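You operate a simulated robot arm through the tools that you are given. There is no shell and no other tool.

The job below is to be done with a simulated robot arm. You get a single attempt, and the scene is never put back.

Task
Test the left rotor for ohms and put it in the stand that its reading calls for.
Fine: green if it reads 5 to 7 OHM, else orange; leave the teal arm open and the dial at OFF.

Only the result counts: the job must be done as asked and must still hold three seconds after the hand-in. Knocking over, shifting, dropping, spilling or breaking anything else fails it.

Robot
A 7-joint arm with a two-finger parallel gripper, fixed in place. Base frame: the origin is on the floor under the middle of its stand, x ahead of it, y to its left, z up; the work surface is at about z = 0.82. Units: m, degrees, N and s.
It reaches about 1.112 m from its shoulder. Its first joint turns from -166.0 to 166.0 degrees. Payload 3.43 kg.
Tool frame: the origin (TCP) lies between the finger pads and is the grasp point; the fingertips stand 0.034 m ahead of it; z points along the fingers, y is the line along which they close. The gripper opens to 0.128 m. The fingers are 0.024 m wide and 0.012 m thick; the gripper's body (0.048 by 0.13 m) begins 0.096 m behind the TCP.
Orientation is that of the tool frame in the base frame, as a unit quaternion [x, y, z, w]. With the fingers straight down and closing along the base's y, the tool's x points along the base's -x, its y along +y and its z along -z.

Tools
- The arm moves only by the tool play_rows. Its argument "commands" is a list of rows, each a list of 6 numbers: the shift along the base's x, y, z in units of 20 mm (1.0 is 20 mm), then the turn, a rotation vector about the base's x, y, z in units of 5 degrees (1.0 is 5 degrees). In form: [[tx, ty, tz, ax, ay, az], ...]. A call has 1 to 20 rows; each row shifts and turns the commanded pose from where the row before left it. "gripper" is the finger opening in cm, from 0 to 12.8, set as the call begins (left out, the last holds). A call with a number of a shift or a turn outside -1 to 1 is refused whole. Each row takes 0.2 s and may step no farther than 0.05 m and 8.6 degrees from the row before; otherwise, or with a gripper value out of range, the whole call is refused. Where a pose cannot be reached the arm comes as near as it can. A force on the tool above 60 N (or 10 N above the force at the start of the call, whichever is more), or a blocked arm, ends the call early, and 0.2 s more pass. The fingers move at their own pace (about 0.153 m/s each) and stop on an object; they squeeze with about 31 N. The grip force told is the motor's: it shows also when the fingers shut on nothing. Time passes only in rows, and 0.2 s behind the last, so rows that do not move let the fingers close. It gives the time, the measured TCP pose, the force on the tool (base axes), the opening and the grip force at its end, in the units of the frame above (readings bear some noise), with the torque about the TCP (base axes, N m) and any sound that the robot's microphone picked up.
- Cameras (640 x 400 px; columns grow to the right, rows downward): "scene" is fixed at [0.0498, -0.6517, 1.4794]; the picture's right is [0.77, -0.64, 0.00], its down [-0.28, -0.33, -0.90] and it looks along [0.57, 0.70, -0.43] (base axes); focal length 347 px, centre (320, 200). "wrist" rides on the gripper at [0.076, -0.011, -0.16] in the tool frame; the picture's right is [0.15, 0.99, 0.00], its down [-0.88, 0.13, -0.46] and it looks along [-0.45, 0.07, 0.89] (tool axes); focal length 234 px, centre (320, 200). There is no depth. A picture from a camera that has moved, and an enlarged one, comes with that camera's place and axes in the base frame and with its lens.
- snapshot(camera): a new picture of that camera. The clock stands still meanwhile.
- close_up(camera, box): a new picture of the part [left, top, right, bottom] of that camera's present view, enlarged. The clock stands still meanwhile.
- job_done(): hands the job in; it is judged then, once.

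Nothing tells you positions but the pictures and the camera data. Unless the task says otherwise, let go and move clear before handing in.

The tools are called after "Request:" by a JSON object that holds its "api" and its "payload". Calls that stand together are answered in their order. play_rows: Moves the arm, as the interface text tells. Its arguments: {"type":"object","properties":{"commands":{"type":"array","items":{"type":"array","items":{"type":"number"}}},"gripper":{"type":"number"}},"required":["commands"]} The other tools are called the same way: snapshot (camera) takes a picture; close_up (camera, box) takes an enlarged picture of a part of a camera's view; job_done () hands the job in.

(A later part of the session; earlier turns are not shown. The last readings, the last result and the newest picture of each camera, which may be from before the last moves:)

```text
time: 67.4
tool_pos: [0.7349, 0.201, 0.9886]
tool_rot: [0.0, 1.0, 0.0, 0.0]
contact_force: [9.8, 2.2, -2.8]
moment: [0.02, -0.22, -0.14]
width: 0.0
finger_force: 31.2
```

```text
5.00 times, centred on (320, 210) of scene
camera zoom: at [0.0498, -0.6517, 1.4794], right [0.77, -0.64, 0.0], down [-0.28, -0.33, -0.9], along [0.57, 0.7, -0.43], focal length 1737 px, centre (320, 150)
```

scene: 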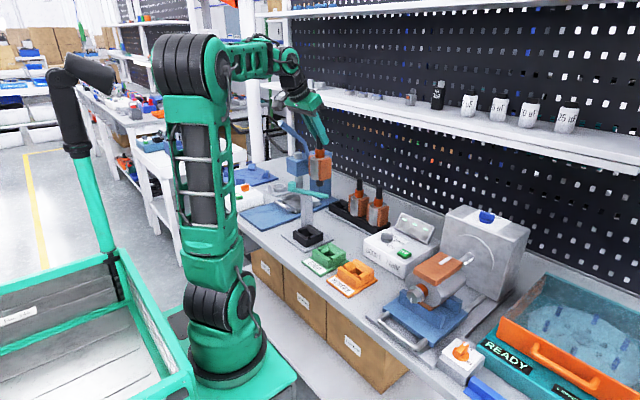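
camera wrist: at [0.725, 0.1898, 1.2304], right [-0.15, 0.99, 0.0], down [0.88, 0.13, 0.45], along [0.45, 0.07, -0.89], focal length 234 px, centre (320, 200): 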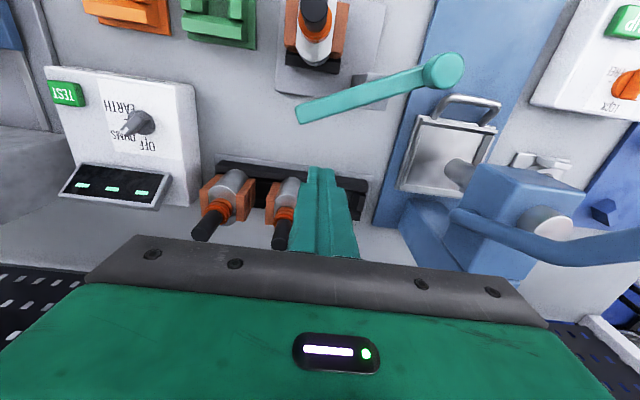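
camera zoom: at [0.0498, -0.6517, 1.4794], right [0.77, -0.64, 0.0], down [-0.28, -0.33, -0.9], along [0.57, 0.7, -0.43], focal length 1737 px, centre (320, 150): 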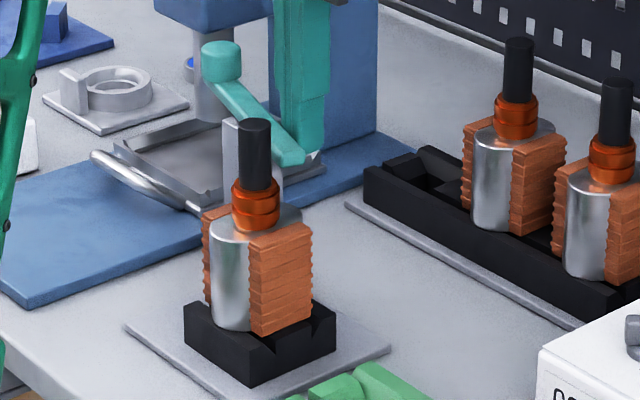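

The force rose to about 10 N, so the arm has met a stop or the shaft. I'll back the finger off slightly and check that the arm stays and the rotor is undisturbed.

Request:
{"api": "play_rows", "payload": {"commands": [[0.1, 0, 0, 0, 0, 0], [0.2, 0, 0, 0, 0, 0], [0.4, 0, 0, 0, 0, 0], [0, 0, 0, 0, 0, 0]]}}

Request:
{"api": "close_up", "payload": {"camera": "wrist", "box": [250, 30, 430, 230]}}

Request:
{"api": "close_up", "payload": {"camera": "scene", "box": [290, 170, 350, 250]}}

```text
time: 68.4
tool_pos: [0.747, 0.1999, 0.9897]
tool_rot: [-0.001, 1.0, 0.0, -0.001]
contact_force: [0.3, -0.2, 0.2]
moment: [-0.05, 0.02, 0.01]
width: 0.0
finger_force: 31.1
```

```text
2.00 times, centred on (340, 130) of wrist
camera zoom: at [0.6708, 0.1908, 1.1488], right [-0.15, 0.99, 0.0], down [0.88, 0.13, 0.45], along [0.45, 0.07, -0.89], focal length 468 px, centre (280, 340)
```

zoom: 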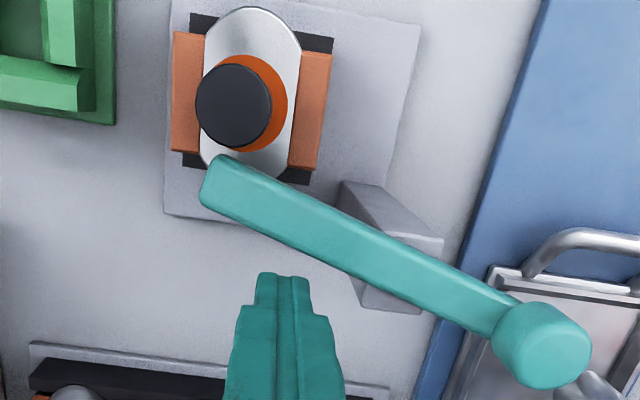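

```text
5.00 times, centred on (320, 210) of scene
camera zoom: at [0.0498, -0.6517, 1.4794], right [0.77, -0.64, 0.0], down [-0.28, -0.33, -0.9], along [0.57, 0.7, -0.43], focal length 1737 px, centre (320, 150)
```

zoom: 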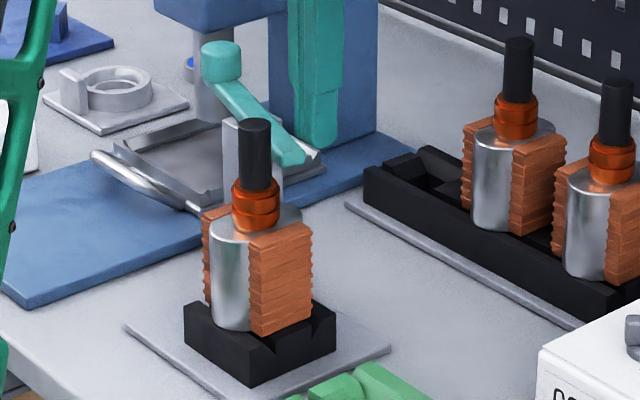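

The arm stays put, swung about 43° to the shaft, and the rotor hasn't moved. Next I'll rise and go to the TEST button near (0.79, -0.14).

Request:
{"api": "play_rows", "payload": {"commands": [[0.2, 0, 0.8, 0, 0, 0], [0.2, 0, 0.9, 0, 0, 0], [0, 0, 0.9, 0, 0, 0], [0, 0, 0.9, 0, 0, 0], [0, 0, 0.9, 0, 0, 0], [0, -0.5, 0.9, 0, 0, 0], [0, -0.9, 0.4, 0, 0, 0], [0, -0.95, 0, 0, 0, 0], [0, -0.95, 0, 0, 0, 0], [0.1, -0.95, 0, 0, 0, 0], [0.1, -0.95, 0, 0, 0, 0], [0.1, -0.95, 0, 0, 0, 0], [0.1, -0.95, 0, 0, 0, 0], [0.1, -0.95, 0, 0, 0, 0], [0.1, -0.95, 0, 0, 0, 0], [0.1, -0.95, 0, 0, 0, 0], [0.1, -0.95, 0, 0, 0, 0], [0.1, -0.95, 0, 0, 0, 0], [0.1, -0.95, 0, 0, 0, 0], [0, -0.95, 0, 0, 0, 0]], "gripper": 0}}

Request:
{"api": "play_rows", "payload": {"commands": [[0, -0.95, 0, 0, 0, 0], [0, -0.95, 0, 0, 0, 0], [0, -0.95, 0, 0, 0, 0], [0, -0.7, 0, 0, 0, 0], [0, 0, -0.5, 0, 0, 0], [0, 0, -0.9, 0, 0, 0], [0, 0, -0.9, 0, 0, 0], [0, 0, 0, 0, 0, 0]]}}

Request:
{"api": "snapshot", "payload": {"camera": "wrist"}}

Request:
{"api": "snapshot", "payload": {"camera": "scene"}}

```text
time: 72.6
tool_pos: [0.7767, -0.0751, 1.1033]
tool_rot: [0.0, 1.0, 0.0, 0.0]
contact_force: [0.6, -0.1, 0.5]
moment: [-0.02, 0.02, 0.03]
width: 0.0004
finger_force: 31.1
```

```text
time: 74.4
tool_pos: [0.7756, -0.1448, 1.0557]
tool_rot: [0.0, 1.0, 0.0, -0.001]
contact_force: [-0.7, 0.3, 0.3]
moment: [-0.01, -0.02, 0.02]
width: 0.0001
finger_force: 30.6
```

```text
taken
camera wrist: at [0.6995, -0.155, 1.2155], right [-0.15, 0.99, 0.0], down [0.88, 0.13, 0.45], along [0.45, 0.07, -0.89], focal length 234 px, centre (320, 200)
```

wrist: 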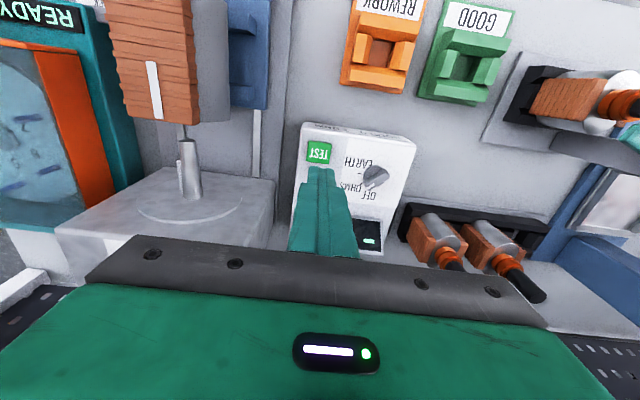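

```text
taken
```

scene: 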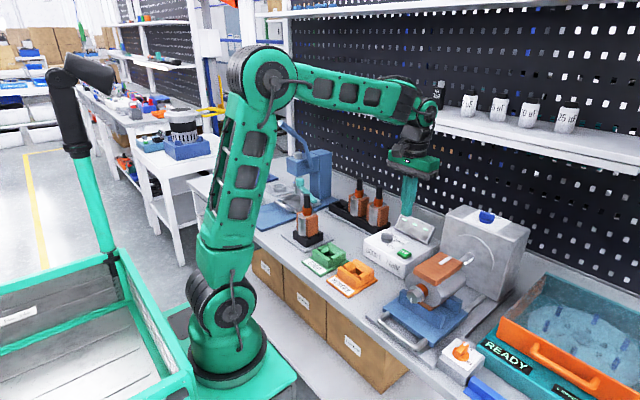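

The TEST button is at about (0.7905, -0.1427). I'll move over it and lower toward its top.

Request:
{"api": "play_rows", "payload": {"commands": [[0.4, 0.05, -0.5, 0, 0, 0], [0.35, 0.05, -0.9, 0, 0, 0], [0, 0, -0.9, 0, 0, 0], [0, 0, -0.9, 0, 0, 0], [0, 0, -0.9, 0, 0, 0], [0, 0, -0.9, 0, 0, 0], [0, 0, -0.6, 0, 0, 0], [0, 0, 0, 0, 0, 0]]}}

Request:
{"api": "close_up", "payload": {"camera": "scene", "box": [360, 190, 450, 270]}}

Request:
{"api": "close_up", "payload": {"camera": "wrist", "box": [260, 120, 380, 230]}}

```text
time: 76.2
tool_pos: [0.7903, -0.1452, 0.9433]
tool_rot: [0.0, 1.0, 0.001, -0.001]
contact_force: [0.1, 0.2, -0.2]
moment: [0.01, 0.02, -0.01]
width: 0.0
finger_force: 31.2
```

```text
5.00 times, centred on (405, 230) of scene
camera zoom: at [0.0498, -0.6517, 1.4794], right [0.77, -0.64, 0.0], down [-0.28, -0.33, -0.9], along [0.57, 0.7, -0.43], focal length 1737 px, centre (-105, 50)
```

zoom: 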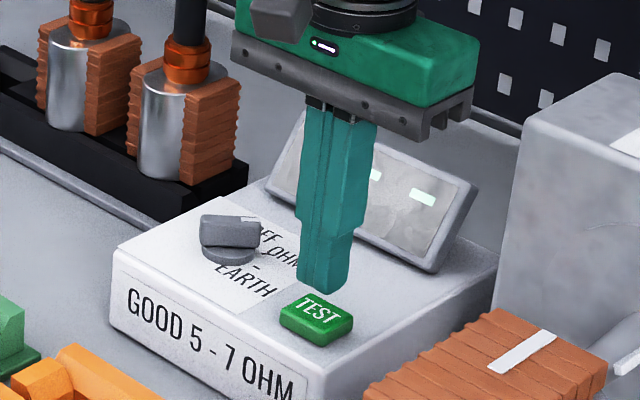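

```text
3.64 times, centred on (320, 175) of wrist
camera zoom: at [0.7146, -0.1545, 1.1041], right [-0.15, 0.99, 0.0], down [0.88, 0.13, 0.45], along [0.45, 0.07, -0.89], focal length 852 px, centre (320, 291)
```

zoom: 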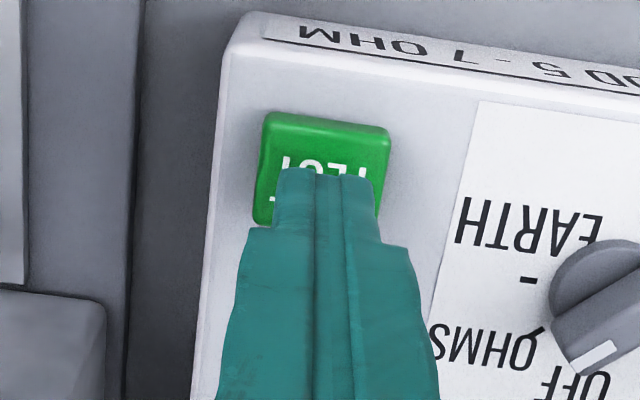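

The fingertip is centred above the button with about 2 cm to go. I'll press down slowly.

Request:
{"api": "play_rows", "payload": {"commands": [[0, 0, -0.25, 0, 0, 0], [0, 0, -0.25, 0, 0, 0], [0, 0, -0.2, 0, 0, 0], [0, 0, -0.15, 0, 0, 0]]}}

Request:
{"api": "close_up", "payload": {"camera": "scene", "box": [360, 190, 450, 270]}}

```text
time: 77.2
tool_pos: [0.7909, -0.1442, 0.9282]
tool_rot: [0.0, 1.0, -0.001, 0.0]
contact_force: [-0.3, 0.1, -0.1]
moment: [0.0, -0.01, 0.01]
width: 0.0
finger_force: 30.6
```

```text
5.00 times, centred on (405, 230) of scene
camera zoom: at [0.0498, -0.6517, 1.4794], right [0.77, -0.64, 0.0], down [-0.28, -0.33, -0.9], along [0.57, 0.7, -0.43], focal length 1737 px, centre (-105, 50)
```

zoom: 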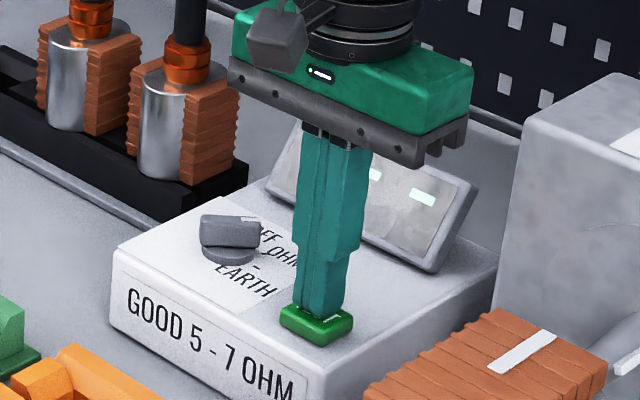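

Request:
{"api": "play_rows", "payload": {"commands": [[0, 0, -0.1, 0, 0, 0], [0, 0, -0.1, 0, 0, 0]]}}

Request:
{"api": "close_up", "payload": {"camera": "scene", "box": [360, 190, 450, 270]}}

```text
time: 77.8
tool_pos: [0.7906, -0.1439, 0.9246]
tool_rot: [0.0, 1.0, 0.0, -0.001]
contact_force: [-0.2, -0.7, 0.6]
moment: [-0.01, 0.01, -0.01]
width: 0.0
finger_force: 31.0
```

```text
5.00 times, centred on (405, 230) of scene
camera zoom: at [0.0498, -0.6517, 1.4794], right [0.77, -0.64, 0.0], down [-0.28, -0.33, -0.9], along [0.57, 0.7, -0.43], focal length 1737 px, centre (-105, 50)
```

zoom: 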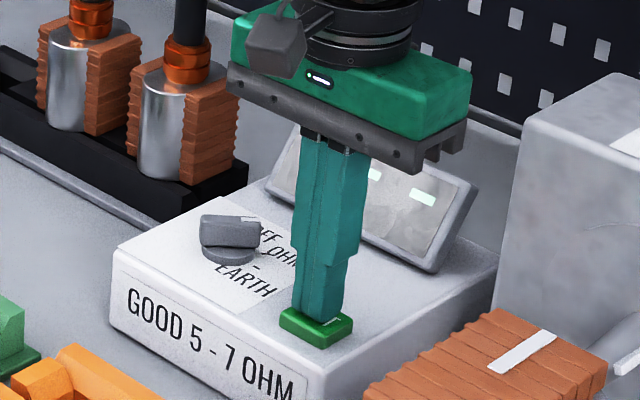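

Request:
{"api": "play_rows", "payload": {"commands": [[0, 0, -0.1, 0, 0, 0], [0, 0, -0.1, 0, 0, 0]]}}

Request:
{"api": "close_up", "payload": {"camera": "scene", "box": [360, 190, 450, 270]}}

```text
time: 78.4
tool_pos: [0.7905, -0.144, 0.9213]
tool_rot: [-0.001, 1.0, 0.0, -0.001]
contact_force: [1.5, 0.9, 2.3]
moment: [0.03, -0.01, -0.03]
width: 0.0
finger_force: 30.5
```

```text
5.00 times, centred on (405, 230) of scene
camera zoom: at [0.0498, -0.6517, 1.4794], right [0.77, -0.64, 0.0], down [-0.28, -0.33, -0.9], along [0.57, 0.7, -0.43], focal length 1737 px, centre (-105, 50)
```

zoom: 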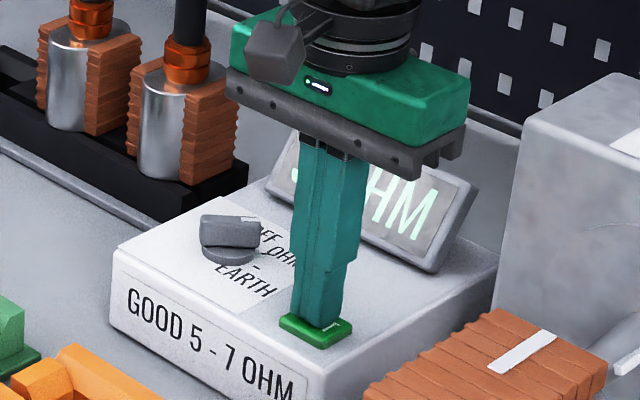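

The display now shows a reading in OHM, partly hidden by the finger. I'll look with the wrist camera and zoom in.

Request:
{"api": "snapshot", "payload": {"camera": "wrist"}}

Request:
{"api": "close_up", "payload": {"camera": "scene", "box": [410, 210, 460, 250]}}

```text
taken
camera wrist: at [0.7145, -0.1533, 1.0801], right [-0.15, 0.99, 0.0], down [0.88, 0.13, 0.45], along [0.45, 0.07, -0.89], focal length 234 px, centre (320, 200)
```

wrist: 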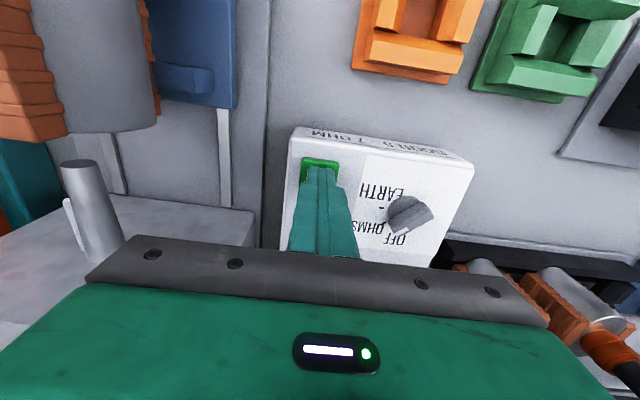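

```text
10.00 times, centred on (435, 230) of scene
camera zoom: at [0.0498, -0.6517, 1.4794], right [0.77, -0.64, 0.0], down [-0.28, -0.33, -0.9], along [0.57, 0.7, -0.43], focal length 3473 px, centre (-830, -100)
```

zoom: 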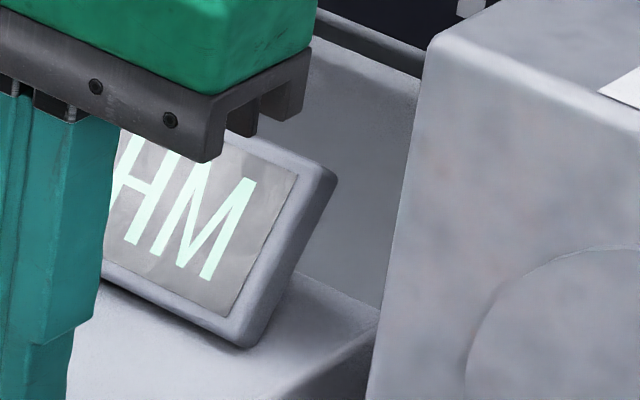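

The digits are hidden behind the finger, so I'll rise and see whether the reading stays on the display.

Request:
{"api": "play_rows", "payload": {"commands": [[0, 0, 0.4, 0, 0, 0], [0, 0, 0.8, 0, 0, 0], [0, 0, 0.9, 0, 0, 0], [0, 0, 0.9, 0, 0, 0], [0, 0, 0.9, 0, 0, 0], [0, 0, 0.9, 0, 0, 0], [0, 0, 0.9, 0, 0, 0], [0, 0, 0.9, 0, 0, 0]]}}

Request:
{"api": "close_up", "payload": {"camera": "scene", "box": [370, 200, 450, 270]}}

Request:
{"api": "close_up", "payload": {"camera": "scene", "box": [395, 205, 440, 245]}}

Request:
{"api": "close_up", "payload": {"camera": "scene", "box": [270, 165, 350, 255]}}

```text
time: 80.2
tool_pos: [0.7914, -0.142, 1.0527]
tool_rot: [0.0, 1.0, 0.0, -0.001]
contact_force: [0.3, 0.2, -0.4]
moment: [0.02, 0.0, -0.01]
width: 0.0001
finger_force: 30.9
```

```text
5.71 times, centred on (410, 235) of scene
camera zoom: at [0.0498, -0.6517, 1.4794], right [0.77, -0.64, 0.0], down [-0.28, -0.33, -0.9], along [0.57, 0.7, -0.43], focal length 1985 px, centre (-194, 0)
```

zoom: 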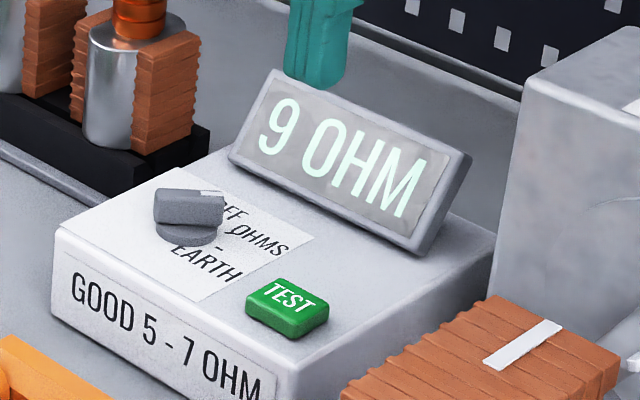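

```text
10.00 times, centred on (418, 225) of scene
camera zoom: at [0.0498, -0.6517, 1.4794], right [0.77, -0.64, 0.0], down [-0.28, -0.33, -0.9], along [0.57, 0.7, -0.43], focal length 3473 px, centre (-655, -50)
```

zoom: 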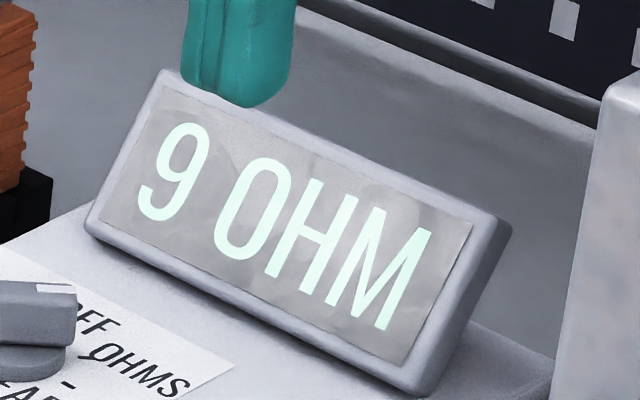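

```text
4.44 times, centred on (310, 210) of scene
camera zoom: at [0.0498, -0.6517, 1.4794], right [0.77, -0.64, 0.0], down [-0.28, -0.33, -0.9], along [0.57, 0.7, -0.43], focal length 1544 px, centre (364, 156)
```

zoom: 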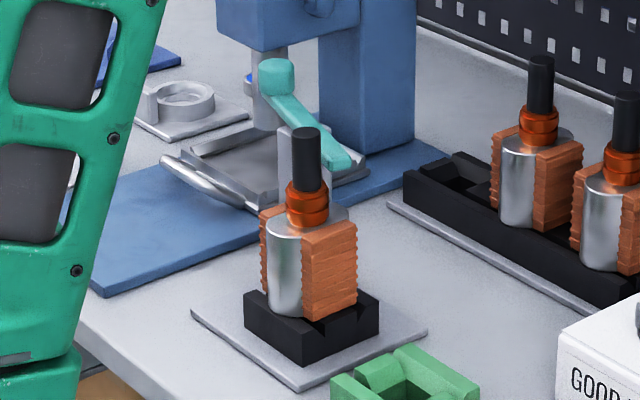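

The display reads 9 OHM, outside 5–7, so the rotor belongs in the orange stand. While I'm here I'll first return the dial to OFF: move above it with the hand yawed -45° to match the bar.

Request:
{"api": "play_rows", "payload": {"commands": [[0.1, 0.4, 0, 0, 0, -1], [0.1, 0.5, 0, 0, 0, -1], [0.15, 0.5, 0, 0, 0, -1], [0.15, 0.5, 0, 0, 0, -1], [0.15, 0.5, 0, 0, 0, -1], [0.15, 0.5, 0, 0, 0, -1], [0.15, 0.5, -0.5, 0, 0, -1], [0.15, 0.5, -0.6, 0, 0, -1], [0.1, 0.43, -0.6, 0, 0, -1], [0, 0, -0.6, 0, 0, 0], [0, 0, 0, 0, 0, 0]], "gripper": 4.5}}

Request:
{"api": "close_up", "payload": {"camera": "wrist", "box": [260, 120, 380, 230]}}

Request:
{"api": "close_up", "payload": {"camera": "scene", "box": [360, 190, 450, 270]}}

```text
time: 82.6
tool_pos: [0.8154, -0.0577, 1.0069]
tool_rot: [0.382, 0.924, 0.0, -0.002]
contact_force: [0.0, -0.2, -0.2]
moment: [0.02, -0.02, -0.02]
width: 0.0452
finger_force: 0.1
```

```text
3.64 times, centred on (320, 175) of wrist
camera zoom: at [0.7537, -0.0103, 1.166], right [0.6, 0.8, 0.0], down [0.72, -0.53, 0.45], along [0.36, -0.27, -0.89], focal length 852 px, centre (320, 291)
```

zoom: 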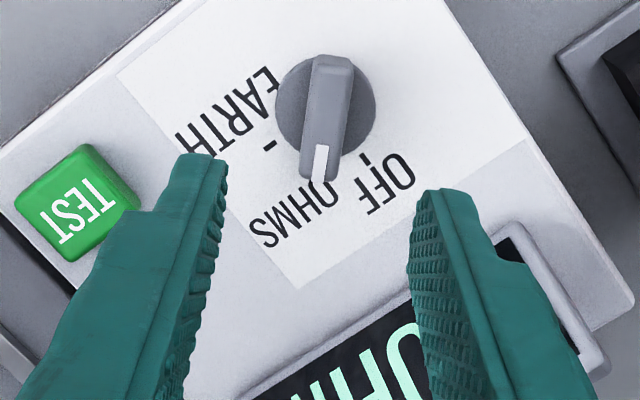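

```text
5.00 times, centred on (405, 230) of scene
camera zoom: at [0.0498, -0.6517, 1.4794], right [0.77, -0.64, 0.0], down [-0.28, -0.33, -0.9], along [0.57, 0.7, -0.43], focal length 1737 px, centre (-105, 50)
```

zoom: 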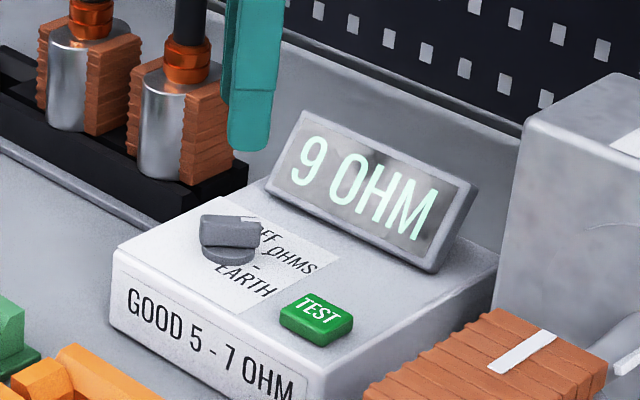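

The bar lines up with the fingers, needing about a 2 mm correction. I'll lower around it and grip.

Request:
{"api": "play_rows", "payload": {"commands": [[0.03, 0.1, -0.5, 0, 0, 0], [0, 0, -0.8, 0, 0, 0], [0, 0, -0.8, 0, 0, 0], [0, 0, -0.8, 0, 0, 0], [0, 0, -0.8, 0, 0, 0], [0, 0, -0.33, 0, 0, 0], [0, 0, 0, 0, 0, 0]], "gripper": 4.5}}

Request:
{"api": "play_rows", "payload": {"commands": [[0, 0, 0, 0, 0, 0], [0, 0, 0, 0, 0, 0], [0, 0, 0, 0, 0, 0]], "gripper": 0}}

Request:
{"api": "close_up", "payload": {"camera": "wrist", "box": [260, 120, 380, 230]}}

```text
time: 84.2
tool_pos: [0.8162, -0.0562, 0.924]
tool_rot: [0.383, 0.924, -0.001, -0.001]
contact_force: [-0.3, 0.3, 2.2]
moment: [-0.02, -0.01, -0.02]
width: 0.0452
finger_force: 0.1
```

```text
time: 85.0
tool_pos: [0.8155, -0.0555, 0.9245]
tool_rot: [0.382, 0.924, 0.0, 0.0]
contact_force: [-3.0, -0.5, -1.2]
moment: [-0.21, -0.28, 0.0]
width: 0.0127
finger_force: 44.9
```

```text
3.64 times, centred on (320, 175) of wrist
camera zoom: at [0.7537, -0.008, 1.085], right [0.6, 0.8, 0.0], down [0.72, -0.53, 0.45], along [0.36, -0.27, -0.89], focal length 852 px, centre (320, 291)
```

zoom: 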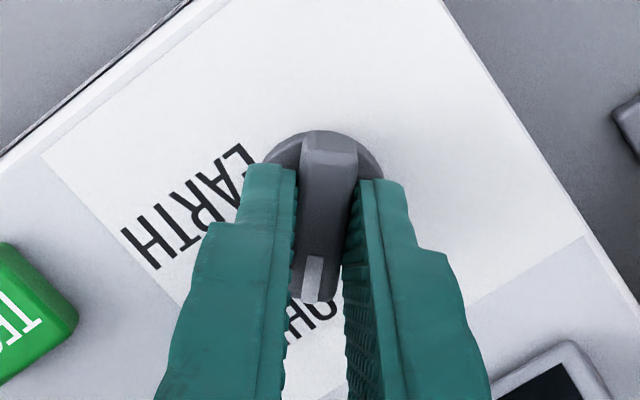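

The bar is gripped again, so I'll turn it 45° counter-clockwise back to OFF.

Request:
{"api": "play_rows", "payload": {"commands": [[0, 0, 0, 0, 0, 0.6], [0, 0, 0, 0, 0, 0.8], [0, 0, 0, 0, 0, 0.8], [0, 0, 0, 0, 0, 0.8], [0, 0, 0, 0, 0, 0.8], [0, 0, 0, 0, 0, 0.8], [0, 0, 0, 0, 0, 0.8], [0, 0, 0, 0, 0, 0.8], [0, 0, 0, 0, 0, 0.8], [0, 0, 0, 0, 0, 0.8], [0, 0, 0, 0, 0, 0.8], [0, 0, 0, 0, 0, 0.4], [0, 0, 0, 0, 0, 0]]}}

Request:
{"api": "close_up", "payload": {"camera": "wrist", "box": [260, 120, 380, 230]}}

```text
time: 87.8
tool_pos: [0.8149, -0.0555, 0.9262]
tool_rot: [0.0, 1.0, 0.001, -0.001]
contact_force: [3.1, -3.9, 1.4]
moment: [-0.13, -1.5, 0.0]
width: 0.0131
finger_force: 45.3
```

```text
3.64 times, centred on (320, 175) of wrist
camera zoom: at [0.7391, -0.0653, 1.085], right [-0.15, 0.99, 0.0], down [0.88, 0.13, 0.45], along [0.45, 0.07, -0.89], focal length 852 px, centre (320, 291)
```

zoom: 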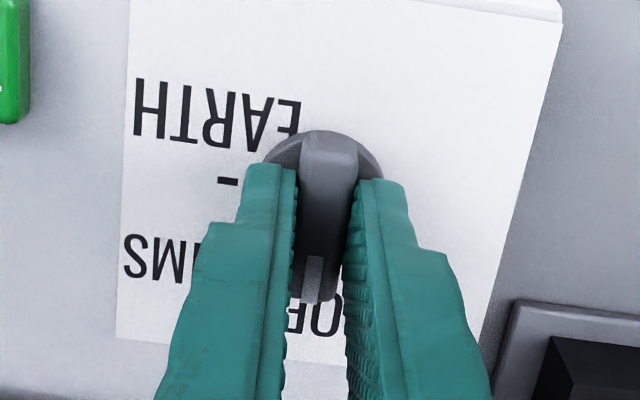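

Request:
{"api": "play_rows", "payload": {"commands": [[0, 0, 0, 0, 0, 0], [0, 0, 0, 0, 0, 0], [0, 0, 0.4, 0, 0, 0], [0, 0, 0.8, 0, 0, 0], [0, 0, 0.9, 0, 0, 0], [0, 0, 0.9, 0, 0, 0], [0, 0, 0.9, 0, 0, 0], [0, 0, 0.9, 0, 0, 0], [0, 0, 0.9, 0, 0, 0], [0, 0, 0.9, 0, 0, 0], [0, 0, 0.9, 0, 0, 0], [0, 0, 0.9, 0, 0, 0]], "gripper": 4.5}}

Request:
{"api": "close_up", "payload": {"camera": "wrist", "box": [260, 100, 400, 230]}}

Request:
{"api": "close_up", "payload": {"camera": "scene", "box": [360, 190, 450, 270]}}

```text
time: 90.4
tool_pos: [0.8141, -0.0559, 1.0923]
tool_rot: [0.0, 1.0, 0.0, -0.001]
contact_force: [0.7, 0.4, -0.3]
moment: [-0.04, 0.0, 0.0]
width: 0.045
finger_force: 0.0
```

```text
3.08 times, centred on (330, 165) of wrist
camera zoom: at [0.7386, -0.0656, 1.2532], right [-0.15, 0.99, 0.0], down [0.88, 0.13, 0.45], along [0.45, 0.07, -0.89], focal length 720 px, centre (289, 308)
```

zoom: 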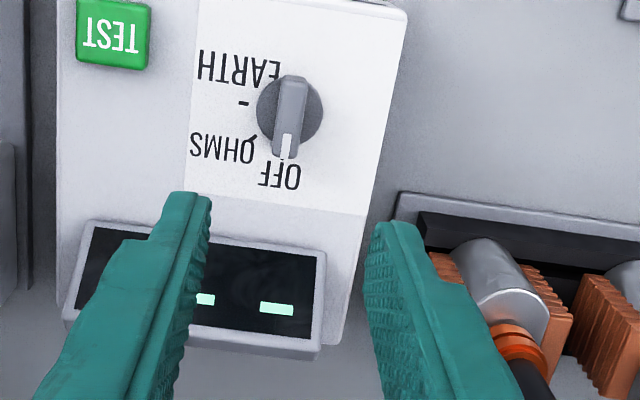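

```text
5.00 times, centred on (405, 230) of scene
camera zoom: at [0.0498, -0.6517, 1.4794], right [0.77, -0.64, 0.0], down [-0.28, -0.33, -0.9], along [0.57, 0.7, -0.43], focal length 1737 px, centre (-105, 50)
```

zoom: 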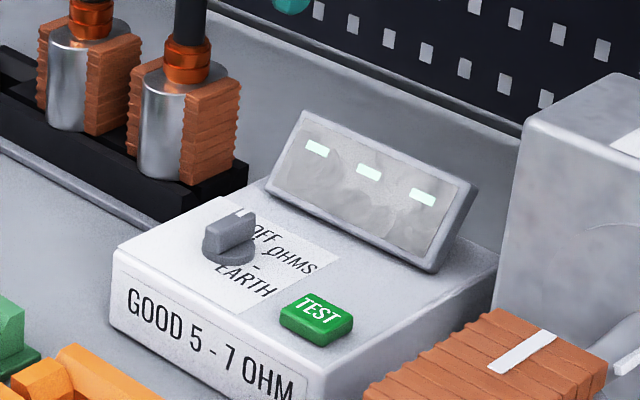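

The dial is at OFF and the display has cleared. Next I'll reopen the teal arm: with the fingers closed I'll go above the gap between the rotor and the arm near (0.678, 0.220).

Request:
{"api": "play_rows", "payload": {"commands": [[-0.3, 0.6, 0.2, 0, 0, 0], [-0.4, 0.9, 0.2, 0, 0, 0], [-0.5, 0.95, 0, 0, 0, 0], [-0.5, 0.95, 0, 0, 0, 0], [-0.5, 0.95, 0, 0, 0, 0], [-0.5, 0.95, 0, 0, 0, 0], [-0.5, 0.95, 0, 0, 0, 0], [-0.5, 0.95, 0, 0, 0, 0], [-0.5, 0.95, 0, 0, 0, 0], [-0.5, 0.95, 0, 0, 0, 0], [-0.5, 0.95, 0, 0, 0, 0], [-0.5, 0.95, 0, 0, 0, 0], [-0.5, 0.95, 0, 0, 0, 0], [-0.5, 0.95, 0, 0, 0, 0], [-0.3, 0.9, 0, 0, 0, 0], [0, 0, 0, 0, 0, 0]], "gripper": 0}}

Request:
{"api": "snapshot", "payload": {"camera": "wrist"}}

Request:
{"api": "close_up", "payload": {"camera": "wrist", "box": [250, 90, 430, 250]}}

Request:
{"api": "snapshot", "payload": {"camera": "scene"}}

```text
time: 93.8
tool_pos: [0.6747, 0.2197, 1.101]
tool_rot: [0.0, 1.0, 0.0, 0.0]
contact_force: [-0.4, -0.8, 0.1]
moment: [0.01, -0.02, -0.04]
width: 0.0
finger_force: 31.5
```

```text
taken
camera wrist: at [0.5993, 0.2104, 1.2608], right [-0.15, 0.99, 0.0], down [0.88, 0.13, 0.45], along [0.45, 0.07, -0.89], focal length 234 px, centre (320, 200)
```

wrist: 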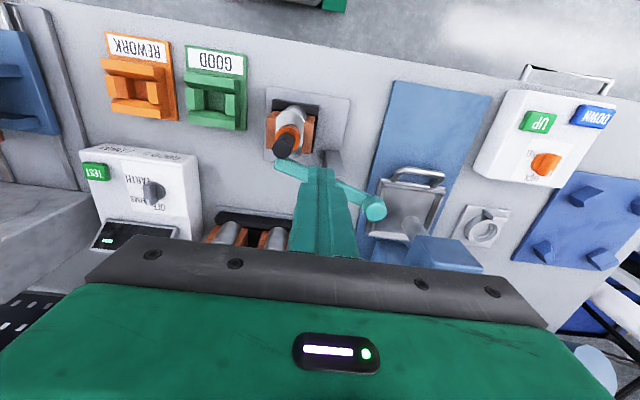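

```text
2.50 times, centred on (340, 170) of wrist
camera zoom: at [0.5993, 0.2104, 1.2608], right [-0.15, 0.99, 0.0], down [0.88, 0.13, 0.45], along [0.45, 0.07, -0.89], focal length 585 px, centre (270, 275)
```

zoom: 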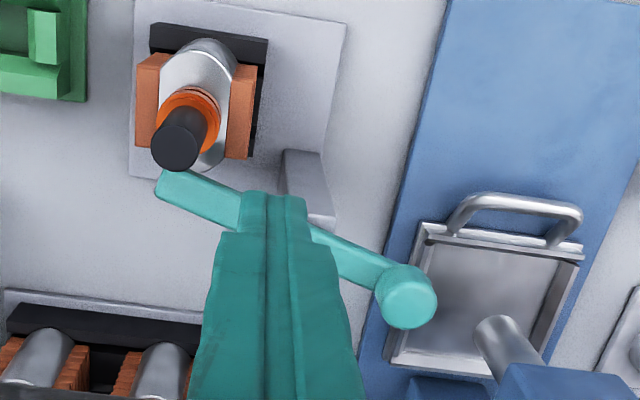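

```text
taken
```

scene: 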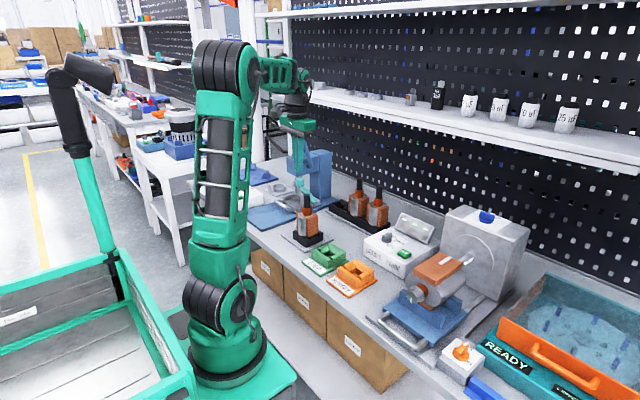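

The gap is clear: the arm edge is over 1 cm ahead of where the finger will land. I'll lower the fingertip to arm height and then push toward +x.

Request:
{"api": "play_rows", "payload": {"commands": [[0, 0, -0.7, 0, 0, 0], [0, 0, -0.8, 0, 0, 0], [0, 0, -0.8, 0, 0, 0], [0, 0, -0.8, 0, 0, 0], [0, 0, -0.8, 0, 0, 0], [0, 0, -0.8, 0, 0, 0], [0, 0, -0.6, 0, 0, 0], [0, 0, 0, 0, 0, 0]], "gripper": 0}}

Request:
{"api": "close_up", "payload": {"camera": "wrist", "box": [250, 50, 430, 230]}}

Request:
{"api": "close_up", "payload": {"camera": "scene", "box": [270, 140, 370, 250]}}

```text
time: 95.6
tool_pos: [0.6737, 0.2206, 0.9971]
tool_rot: [0.001, 1.0, 0.0, 0.0]
contact_force: [-0.7, 0.3, 0.2]
moment: [0.02, -0.02, 0.0]
width: 0.0
finger_force: 30.5
```

```text
2.22 times, centred on (340, 140) of wrist
camera zoom: at [0.5989, 0.2115, 1.1555], right [-0.15, 0.99, 0.0], down [0.88, 0.13, 0.45], along [0.45, 0.07, -0.89], focal length 520 px, centre (276, 333)
```

zoom: 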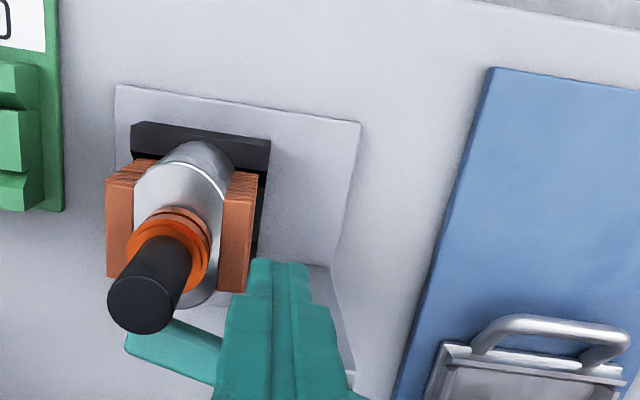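

```text
3.64 times, centred on (320, 195) of scene
camera zoom: at [0.0498, -0.6517, 1.4794], right [0.77, -0.64, 0.0], down [-0.28, -0.33, -0.9], along [0.57, 0.7, -0.43], focal length 1263 px, centre (320, 218)
```

zoom: 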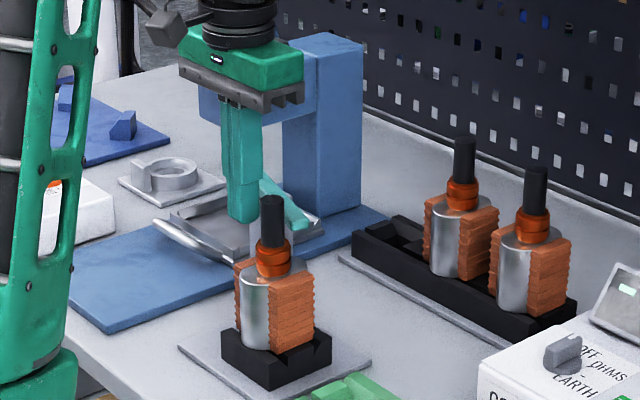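

Request:
{"api": "play_rows", "payload": {"commands": [[0, 0, -0.25, 0, 0, 0], [0.25, -0.05, 0, 0, 0, 0], [0.25, -0.05, 0, 0, 0, 0], [0.25, -0.1, 0, 0, 0, 0], [0, 0, 0, 0, 0, 0]]}}

Request:
{"api": "close_up", "payload": {"camera": "wrist", "box": [250, 50, 430, 230]}}

Request:
{"api": "close_up", "payload": {"camera": "scene", "box": [270, 140, 370, 250]}}

```text
time: 96.8
tool_pos: [0.6908, 0.2165, 0.9905]
tool_rot: [0.0, 1.0, 0.0, 0.0]
contact_force: [0.2, -0.3, 0.4]
moment: [0.04, 0.03, 0.0]
width: 0.0001
finger_force: 31.1
```

```text
2.22 times, centred on (340, 140) of wrist
camera zoom: at [0.6149, 0.207, 1.1502], right [-0.15, 0.99, 0.0], down [0.88, 0.13, 0.45], along [0.45, 0.07, -0.89], focal length 520 px, centre (276, 333)
```

zoom: 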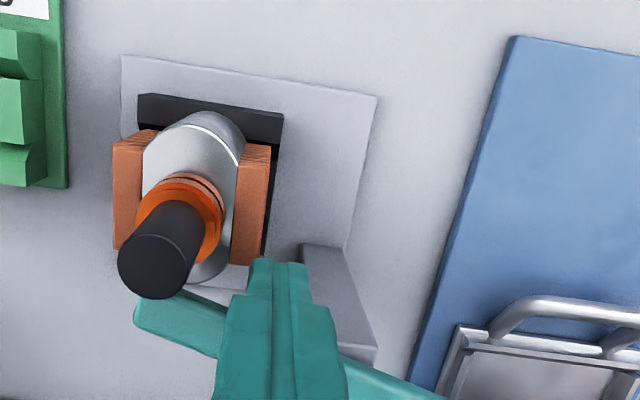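

```text
3.64 times, centred on (320, 195) of scene
camera zoom: at [0.0498, -0.6517, 1.4794], right [0.77, -0.64, 0.0], down [-0.28, -0.33, -0.9], along [0.57, 0.7, -0.43], focal length 1263 px, centre (320, 218)
```

zoom: 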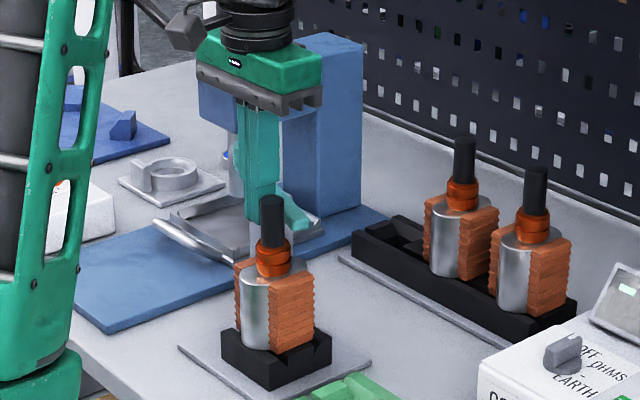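

Request:
{"api": "play_rows", "payload": {"commands": [[0.25, -0.18, 0, 0, 0, 0], [0.25, -0.18, 0, 0, 0, 0], [0.25, -0.18, 0, 0, 0, 0], [0.25, -0.15, 0, 0, 0, 0], [0, 0, 0, 0, 0, 0]]}}

Request:
{"api": "close_up", "payload": {"camera": "wrist", "box": [250, 50, 430, 230]}}

Request:
{"api": "close_up", "payload": {"camera": "scene", "box": [270, 140, 370, 250]}}

```text
time: 98.0
tool_pos: [0.7098, 0.2022, 0.9903]
tool_rot: [0.001, 1.0, 0.0, -0.001]
contact_force: [0.0, -0.6, 0.5]
moment: [0.02, 0.01, 0.05]
width: 0.0
finger_force: 31.0
```

```text
2.22 times, centred on (340, 140) of wrist
camera zoom: at [0.6341, 0.1933, 1.1501], right [-0.15, 0.99, 0.0], down [0.88, 0.13, 0.45], along [0.45, 0.07, -0.89], focal length 520 px, centre (276, 333)
```

zoom: 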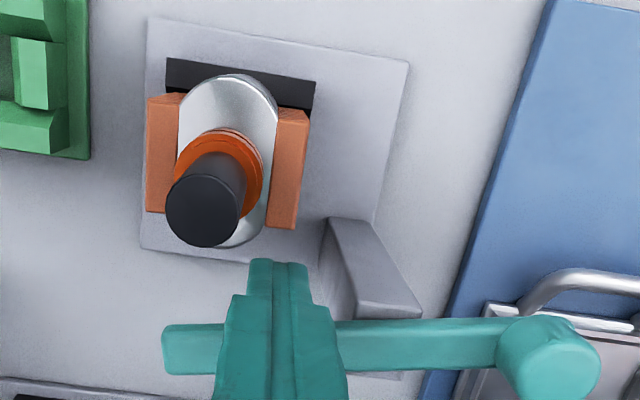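

```text
3.64 times, centred on (320, 195) of scene
camera zoom: at [0.0498, -0.6517, 1.4794], right [0.77, -0.64, 0.0], down [-0.28, -0.33, -0.9], along [0.57, 0.7, -0.43], focal length 1263 px, centre (320, 218)
```

zoom: 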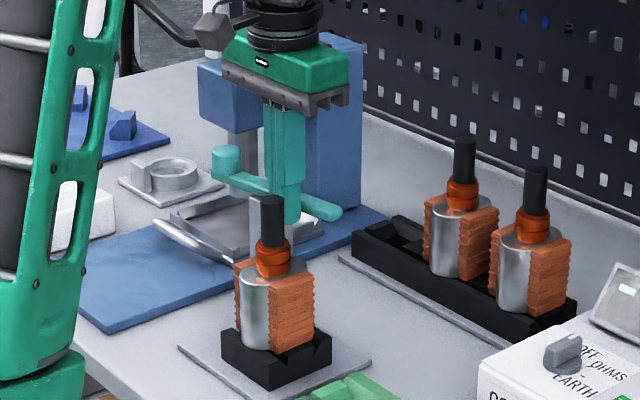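

The arm is swinging back open and the rotor is untouched. I'll continue to its original angle.

Request:
{"api": "play_rows", "payload": {"commands": [[0.25, -0.12, 0, 0, 0, 0], [0.25, -0.12, 0, 0, 0, 0], [0.2, -0.1, 0, 0, 0, 0], [0, 0, 0, 0, 0, 0]]}}

Request:
{"api": "close_up", "payload": {"camera": "wrist", "box": [250, 50, 430, 230]}}

Request:
{"api": "close_up", "payload": {"camera": "scene", "box": [270, 140, 370, 250]}}

```text
time: 99.0
tool_pos: [0.7226, 0.1964, 0.9895]
tool_rot: [-0.001, 1.0, -0.001, -0.001]
contact_force: [-6.2, 0.7, -1.6]
moment: [0.03, 0.11, 0.07]
width: 0.0
finger_force: 30.4
```

```text
2.22 times, centred on (340, 140) of wrist
camera zoom: at [0.6471, 0.1867, 1.1498], right [-0.15, 0.99, 0.0], down [0.88, 0.13, 0.45], along [0.45, 0.07, -0.89], focal length 520 px, centre (276, 333)
```

zoom: 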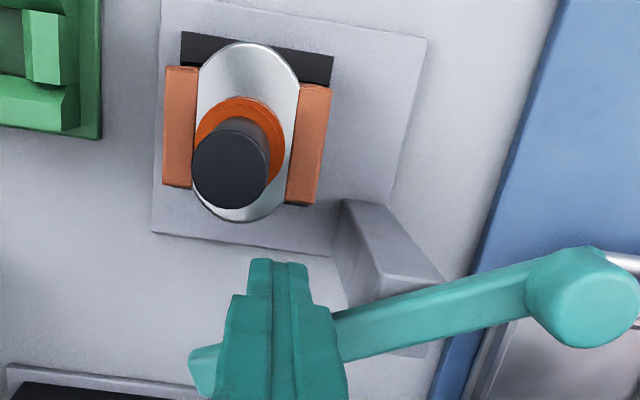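

```text
3.64 times, centred on (320, 195) of scene
camera zoom: at [0.0498, -0.6517, 1.4794], right [0.77, -0.64, 0.0], down [-0.28, -0.33, -0.9], along [0.57, 0.7, -0.43], focal length 1263 px, centre (320, 218)
```

zoom: 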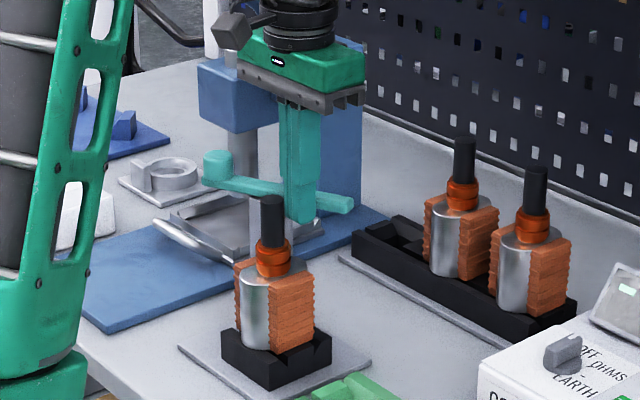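

The arm has reached its stop at exactly its original open position. I'll back off a few millimetres and rise straight up.

Request:
{"api": "play_rows", "payload": {"commands": [[-0.2, 0, 0, 0, 0, 0], [0, 0, 0.6, 0, 0, 0], [0, 0, 0.8, 0, 0, 0], [0, 0, 0.9, 0, 0, 0], [0, 0, 0.9, 0, 0, 0], [0, 0, 0.9, 0, 0, 0], [0, 0, 0.9, 0, 0, 0], [-0.7, -0.2, 0.5, 0, 0, 0], [-0.8, -0.3, 0, 0, 0, 0], [-0.8, -0.3, 0, 0, 0, 0], [-0.8, -0.2, 0, 0, 0, 0], [-0.8, 0, 0, 0, 0, 0], [-0.8, 0, 0, 0, 0, 0], [0, 0, 0, 0, 0, 0]], "gripper": 5}}

Request:
{"api": "snapshot", "payload": {"camera": "wrist"}}

Request:
{"api": "close_up", "payload": {"camera": "scene", "box": [270, 150, 390, 310]}}

Request:
{"api": "close_up", "payload": {"camera": "wrist", "box": [200, 60, 400, 230]}}

```text
time: 99.8
tool_pos: [0.7024, 0.195, 1.0164]
tool_rot: [-0.004, 1.0, -0.002, -0.002]
contact_force: [1.4, -0.1, -1.7]
moment: [-0.01, 0.14, -0.02]
width: 0.0501
finger_force: 0.0
stopped in row 3: the force on the tool passed its limit at 62 N (the readings are from after the stop); the commanded pose is now the measured one
```

```text
taken
camera wrist: at [0.6267, 0.1866, 1.1761], right [-0.16, 0.99, -0.01], down [0.88, 0.14, 0.45], along [0.45, 0.07, -0.89], focal length 234 px, centre (320, 200)
```

wrist: 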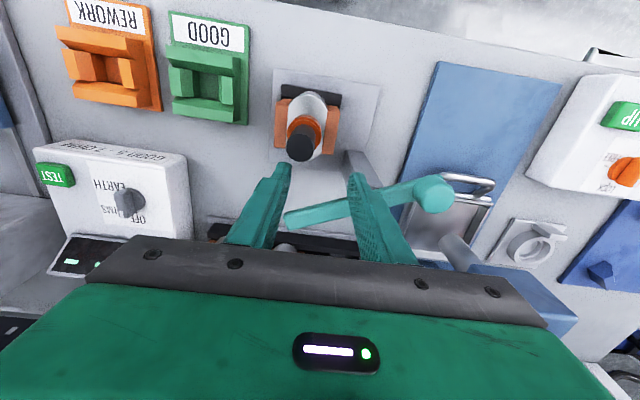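

```text
2.50 times, centred on (330, 230) of scene
camera zoom: at [0.0498, -0.6517, 1.4794], right [0.77, -0.64, 0.0], down [-0.28, -0.33, -0.9], along [0.57, 0.7, -0.43], focal length 868 px, centre (295, 125)
```

zoom: 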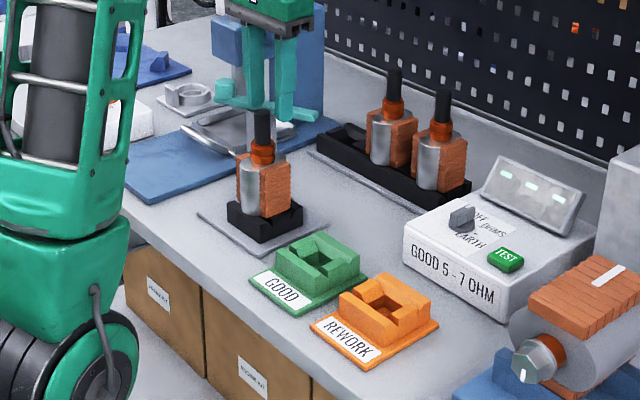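

```text
2.35 times, centred on (300, 145) of wrist
camera zoom: at [0.6267, 0.1866, 1.1761], right [-0.16, 0.99, -0.01], down [0.88, 0.14, 0.45], along [0.45, 0.07, -0.89], focal length 551 px, centre (367, 329)
```

zoom: 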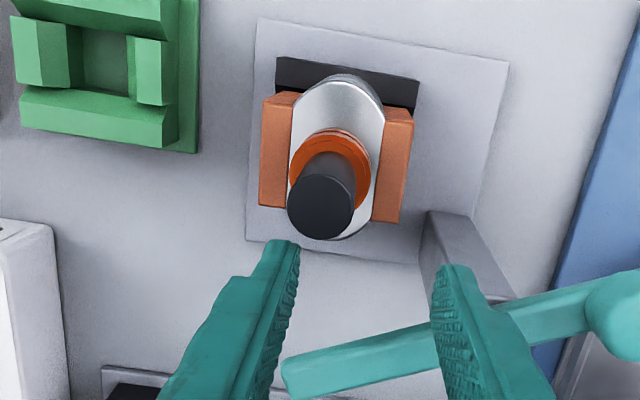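

I opened the fingers too early and one pressed against the arm or post, tripping the force limit. I'll check whether anything moved by repeating the same view as before.

Request:
{"api": "close_up", "payload": {"camera": "scene", "box": [270, 165, 350, 255]}}

Request:
{"api": "close_up", "payload": {"camera": "scene", "box": [290, 200, 330, 250]}}

```text
4.44 times, centred on (310, 210) of scene
camera zoom: at [0.0498, -0.6517, 1.4794], right [0.77, -0.64, 0.0], down [-0.28, -0.33, -0.9], along [0.57, 0.7, -0.43], focal length 1544 px, centre (364, 156)
```

zoom: 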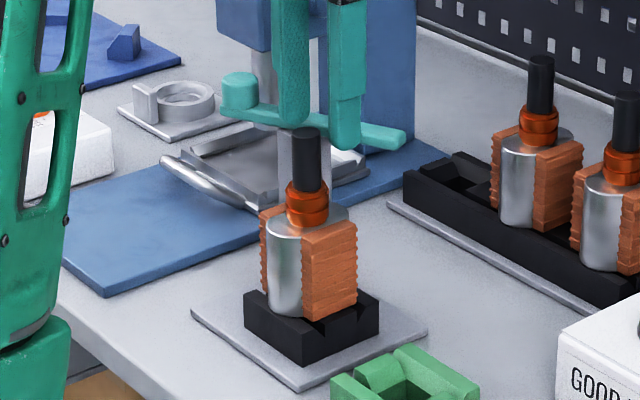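

```text
8.00 times, centred on (310, 225) of scene
camera zoom: at [0.0498, -0.6517, 1.4794], right [0.77, -0.64, 0.0], down [-0.28, -0.33, -0.9], along [0.57, 0.7, -0.43], focal length 2779 px, centre (400, 0)
```

zoom: 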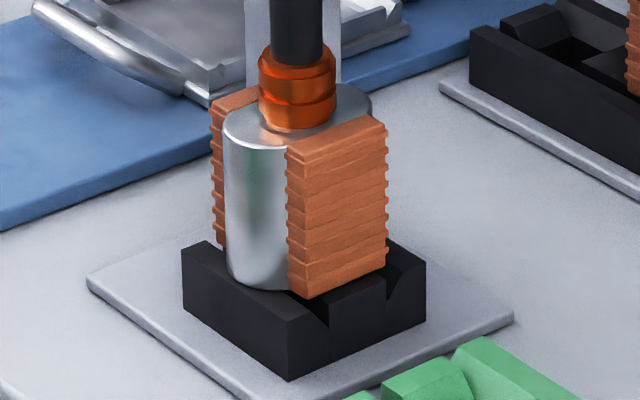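

Everything matches the earlier views: the plate, cradle, rotor and arm have not moved. I'll rise straight up now.

Request:
{"api": "play_rows", "payload": {"commands": [[0, 0, 0.3, 0, 0, 0], [0, 0, 0.6, 0, 0, 0], [0, 0, 0.8, 0, 0, 0], [0, 0, 0.8, 0, 0, 0], [0, 0, 0.8, 0, 0, 0], [0, 0, 0.8, 0, 0, 0], [0, 0, 0.5, 0, 0, 0], [0, 0, 0, 0, 0, 0]], "gripper": 5}}

Request:
{"api": "snapshot", "payload": {"camera": "wrist"}}

Request:
{"api": "close_up", "payload": {"camera": "scene", "box": [270, 140, 370, 250]}}

```text
time: 101.6
tool_pos: [0.7021, 0.1957, 1.1094]
tool_rot: [-0.005, 1.0, -0.002, -0.001]
contact_force: [-0.1, 0.5, -0.2]
moment: [-0.01, 0.0, 0.04]
width: 0.05
finger_force: 0.1
```

```text
taken
camera wrist: at [0.6268, 0.1868, 1.2689], right [-0.15, 0.99, -0.01], down [0.88, 0.14, 0.45], along [0.45, 0.07, -0.89], focal length 234 px, centre (320, 200)
```

wrist: 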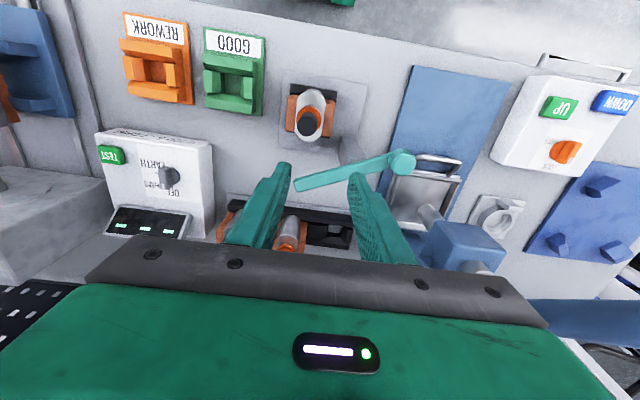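

```text
3.64 times, centred on (320, 195) of scene
camera zoom: at [0.0498, -0.6517, 1.4794], right [0.77, -0.64, 0.0], down [-0.28, -0.33, -0.9], along [0.57, 0.7, -0.43], focal length 1263 px, centre (320, 218)
```

zoom: 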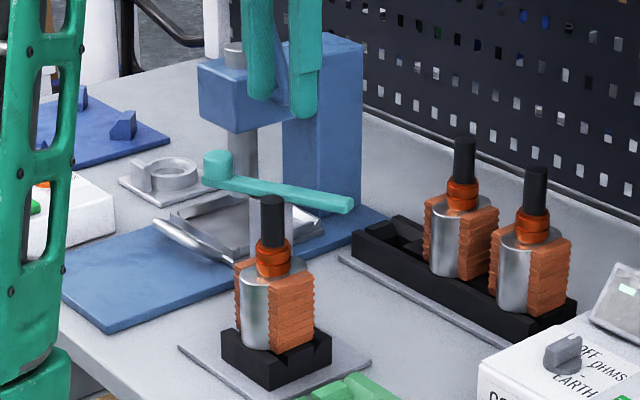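

The arm is back at its original open position. Before moving the rotor I'll take an accurate top-down look at the orange stand, which I estimate near (0.656, -0.072).

Request:
{"api": "play_rows", "payload": {"commands": [[0.05, -0.8, 0, 0, 0, -0.12], [0.1, -0.92, 0, 0, 0, 0], [0.1, -0.92, 0, 0, 0, 0], [0.1, -0.92, 0, 0, 0, 0], [0.1, -0.92, 0, 0, 0, 0], [0.1, -0.92, 0, 0, 0, 0], [0.1, -0.92, 0, 0, 0, 0], [0.1, -0.92, 0, 0, 0, 0], [0.1, -0.92, 0, 0, 0, 0], [0.1, -0.92, 0, 0, 0, 0], [0.1, -0.92, 0, 0, 0, 0], [0.1, -0.92, 0, 0, 0, 0], [0.1, -0.92, 0, 0, 0, 0], [0.1, -0.92, 0, 0, 0, 0], [0, 0, 0, 0, 0, 0]], "gripper": 5}}

Request:
{"api": "snapshot", "payload": {"camera": "wrist"}}

Request:
{"api": "close_up", "payload": {"camera": "wrist", "box": [250, 20, 400, 150]}}

Request:
{"api": "close_up", "payload": {"camera": "scene", "box": [290, 215, 390, 305]}}

```text
time: 104.8
tool_pos: [0.7295, -0.06, 1.1097]
tool_rot: [0.001, 1.0, -0.003, -0.002]
contact_force: [0.1, -0.8, 0.2]
moment: [0.02, -0.04, 0.01]
width: 0.0498
finger_force: 0.0
```

```text
taken
camera wrist: at [0.6535, -0.0676, 1.27], right [-0.14, 0.99, -0.01], down [0.88, 0.13, 0.45], along [0.45, 0.06, -0.89], focal length 234 px, centre (320, 200)
```

wrist: 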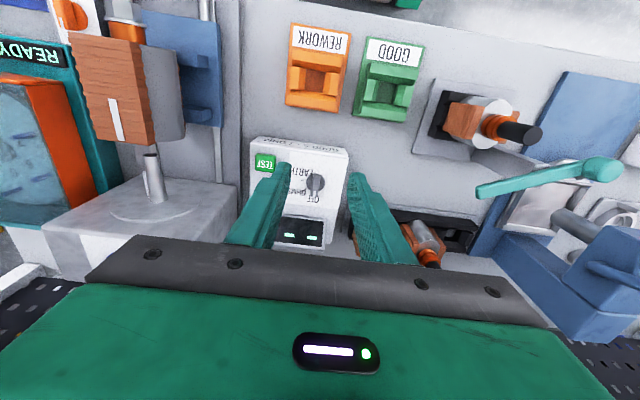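

```text
3.08 times, centred on (325, 85) of wrist
camera zoom: at [0.6535, -0.0676, 1.27], right [-0.14, 0.99, -0.01], down [0.88, 0.13, 0.45], along [0.45, 0.06, -0.89], focal length 720 px, centre (305, 554)
```

zoom: 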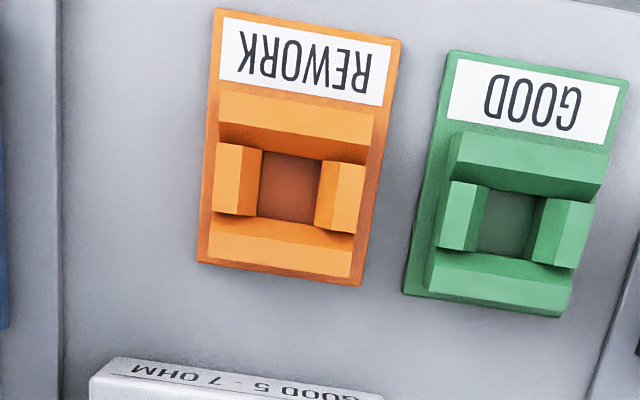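

```text
4.44 times, centred on (340, 260) of scene
camera zoom: at [0.0498, -0.6517, 1.4794], right [0.77, -0.64, 0.0], down [-0.28, -0.33, -0.9], along [0.57, 0.7, -0.43], focal length 1544 px, centre (231, -67)
```

zoom: 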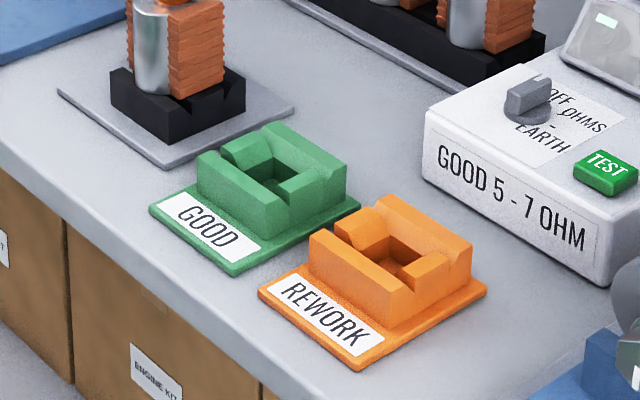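

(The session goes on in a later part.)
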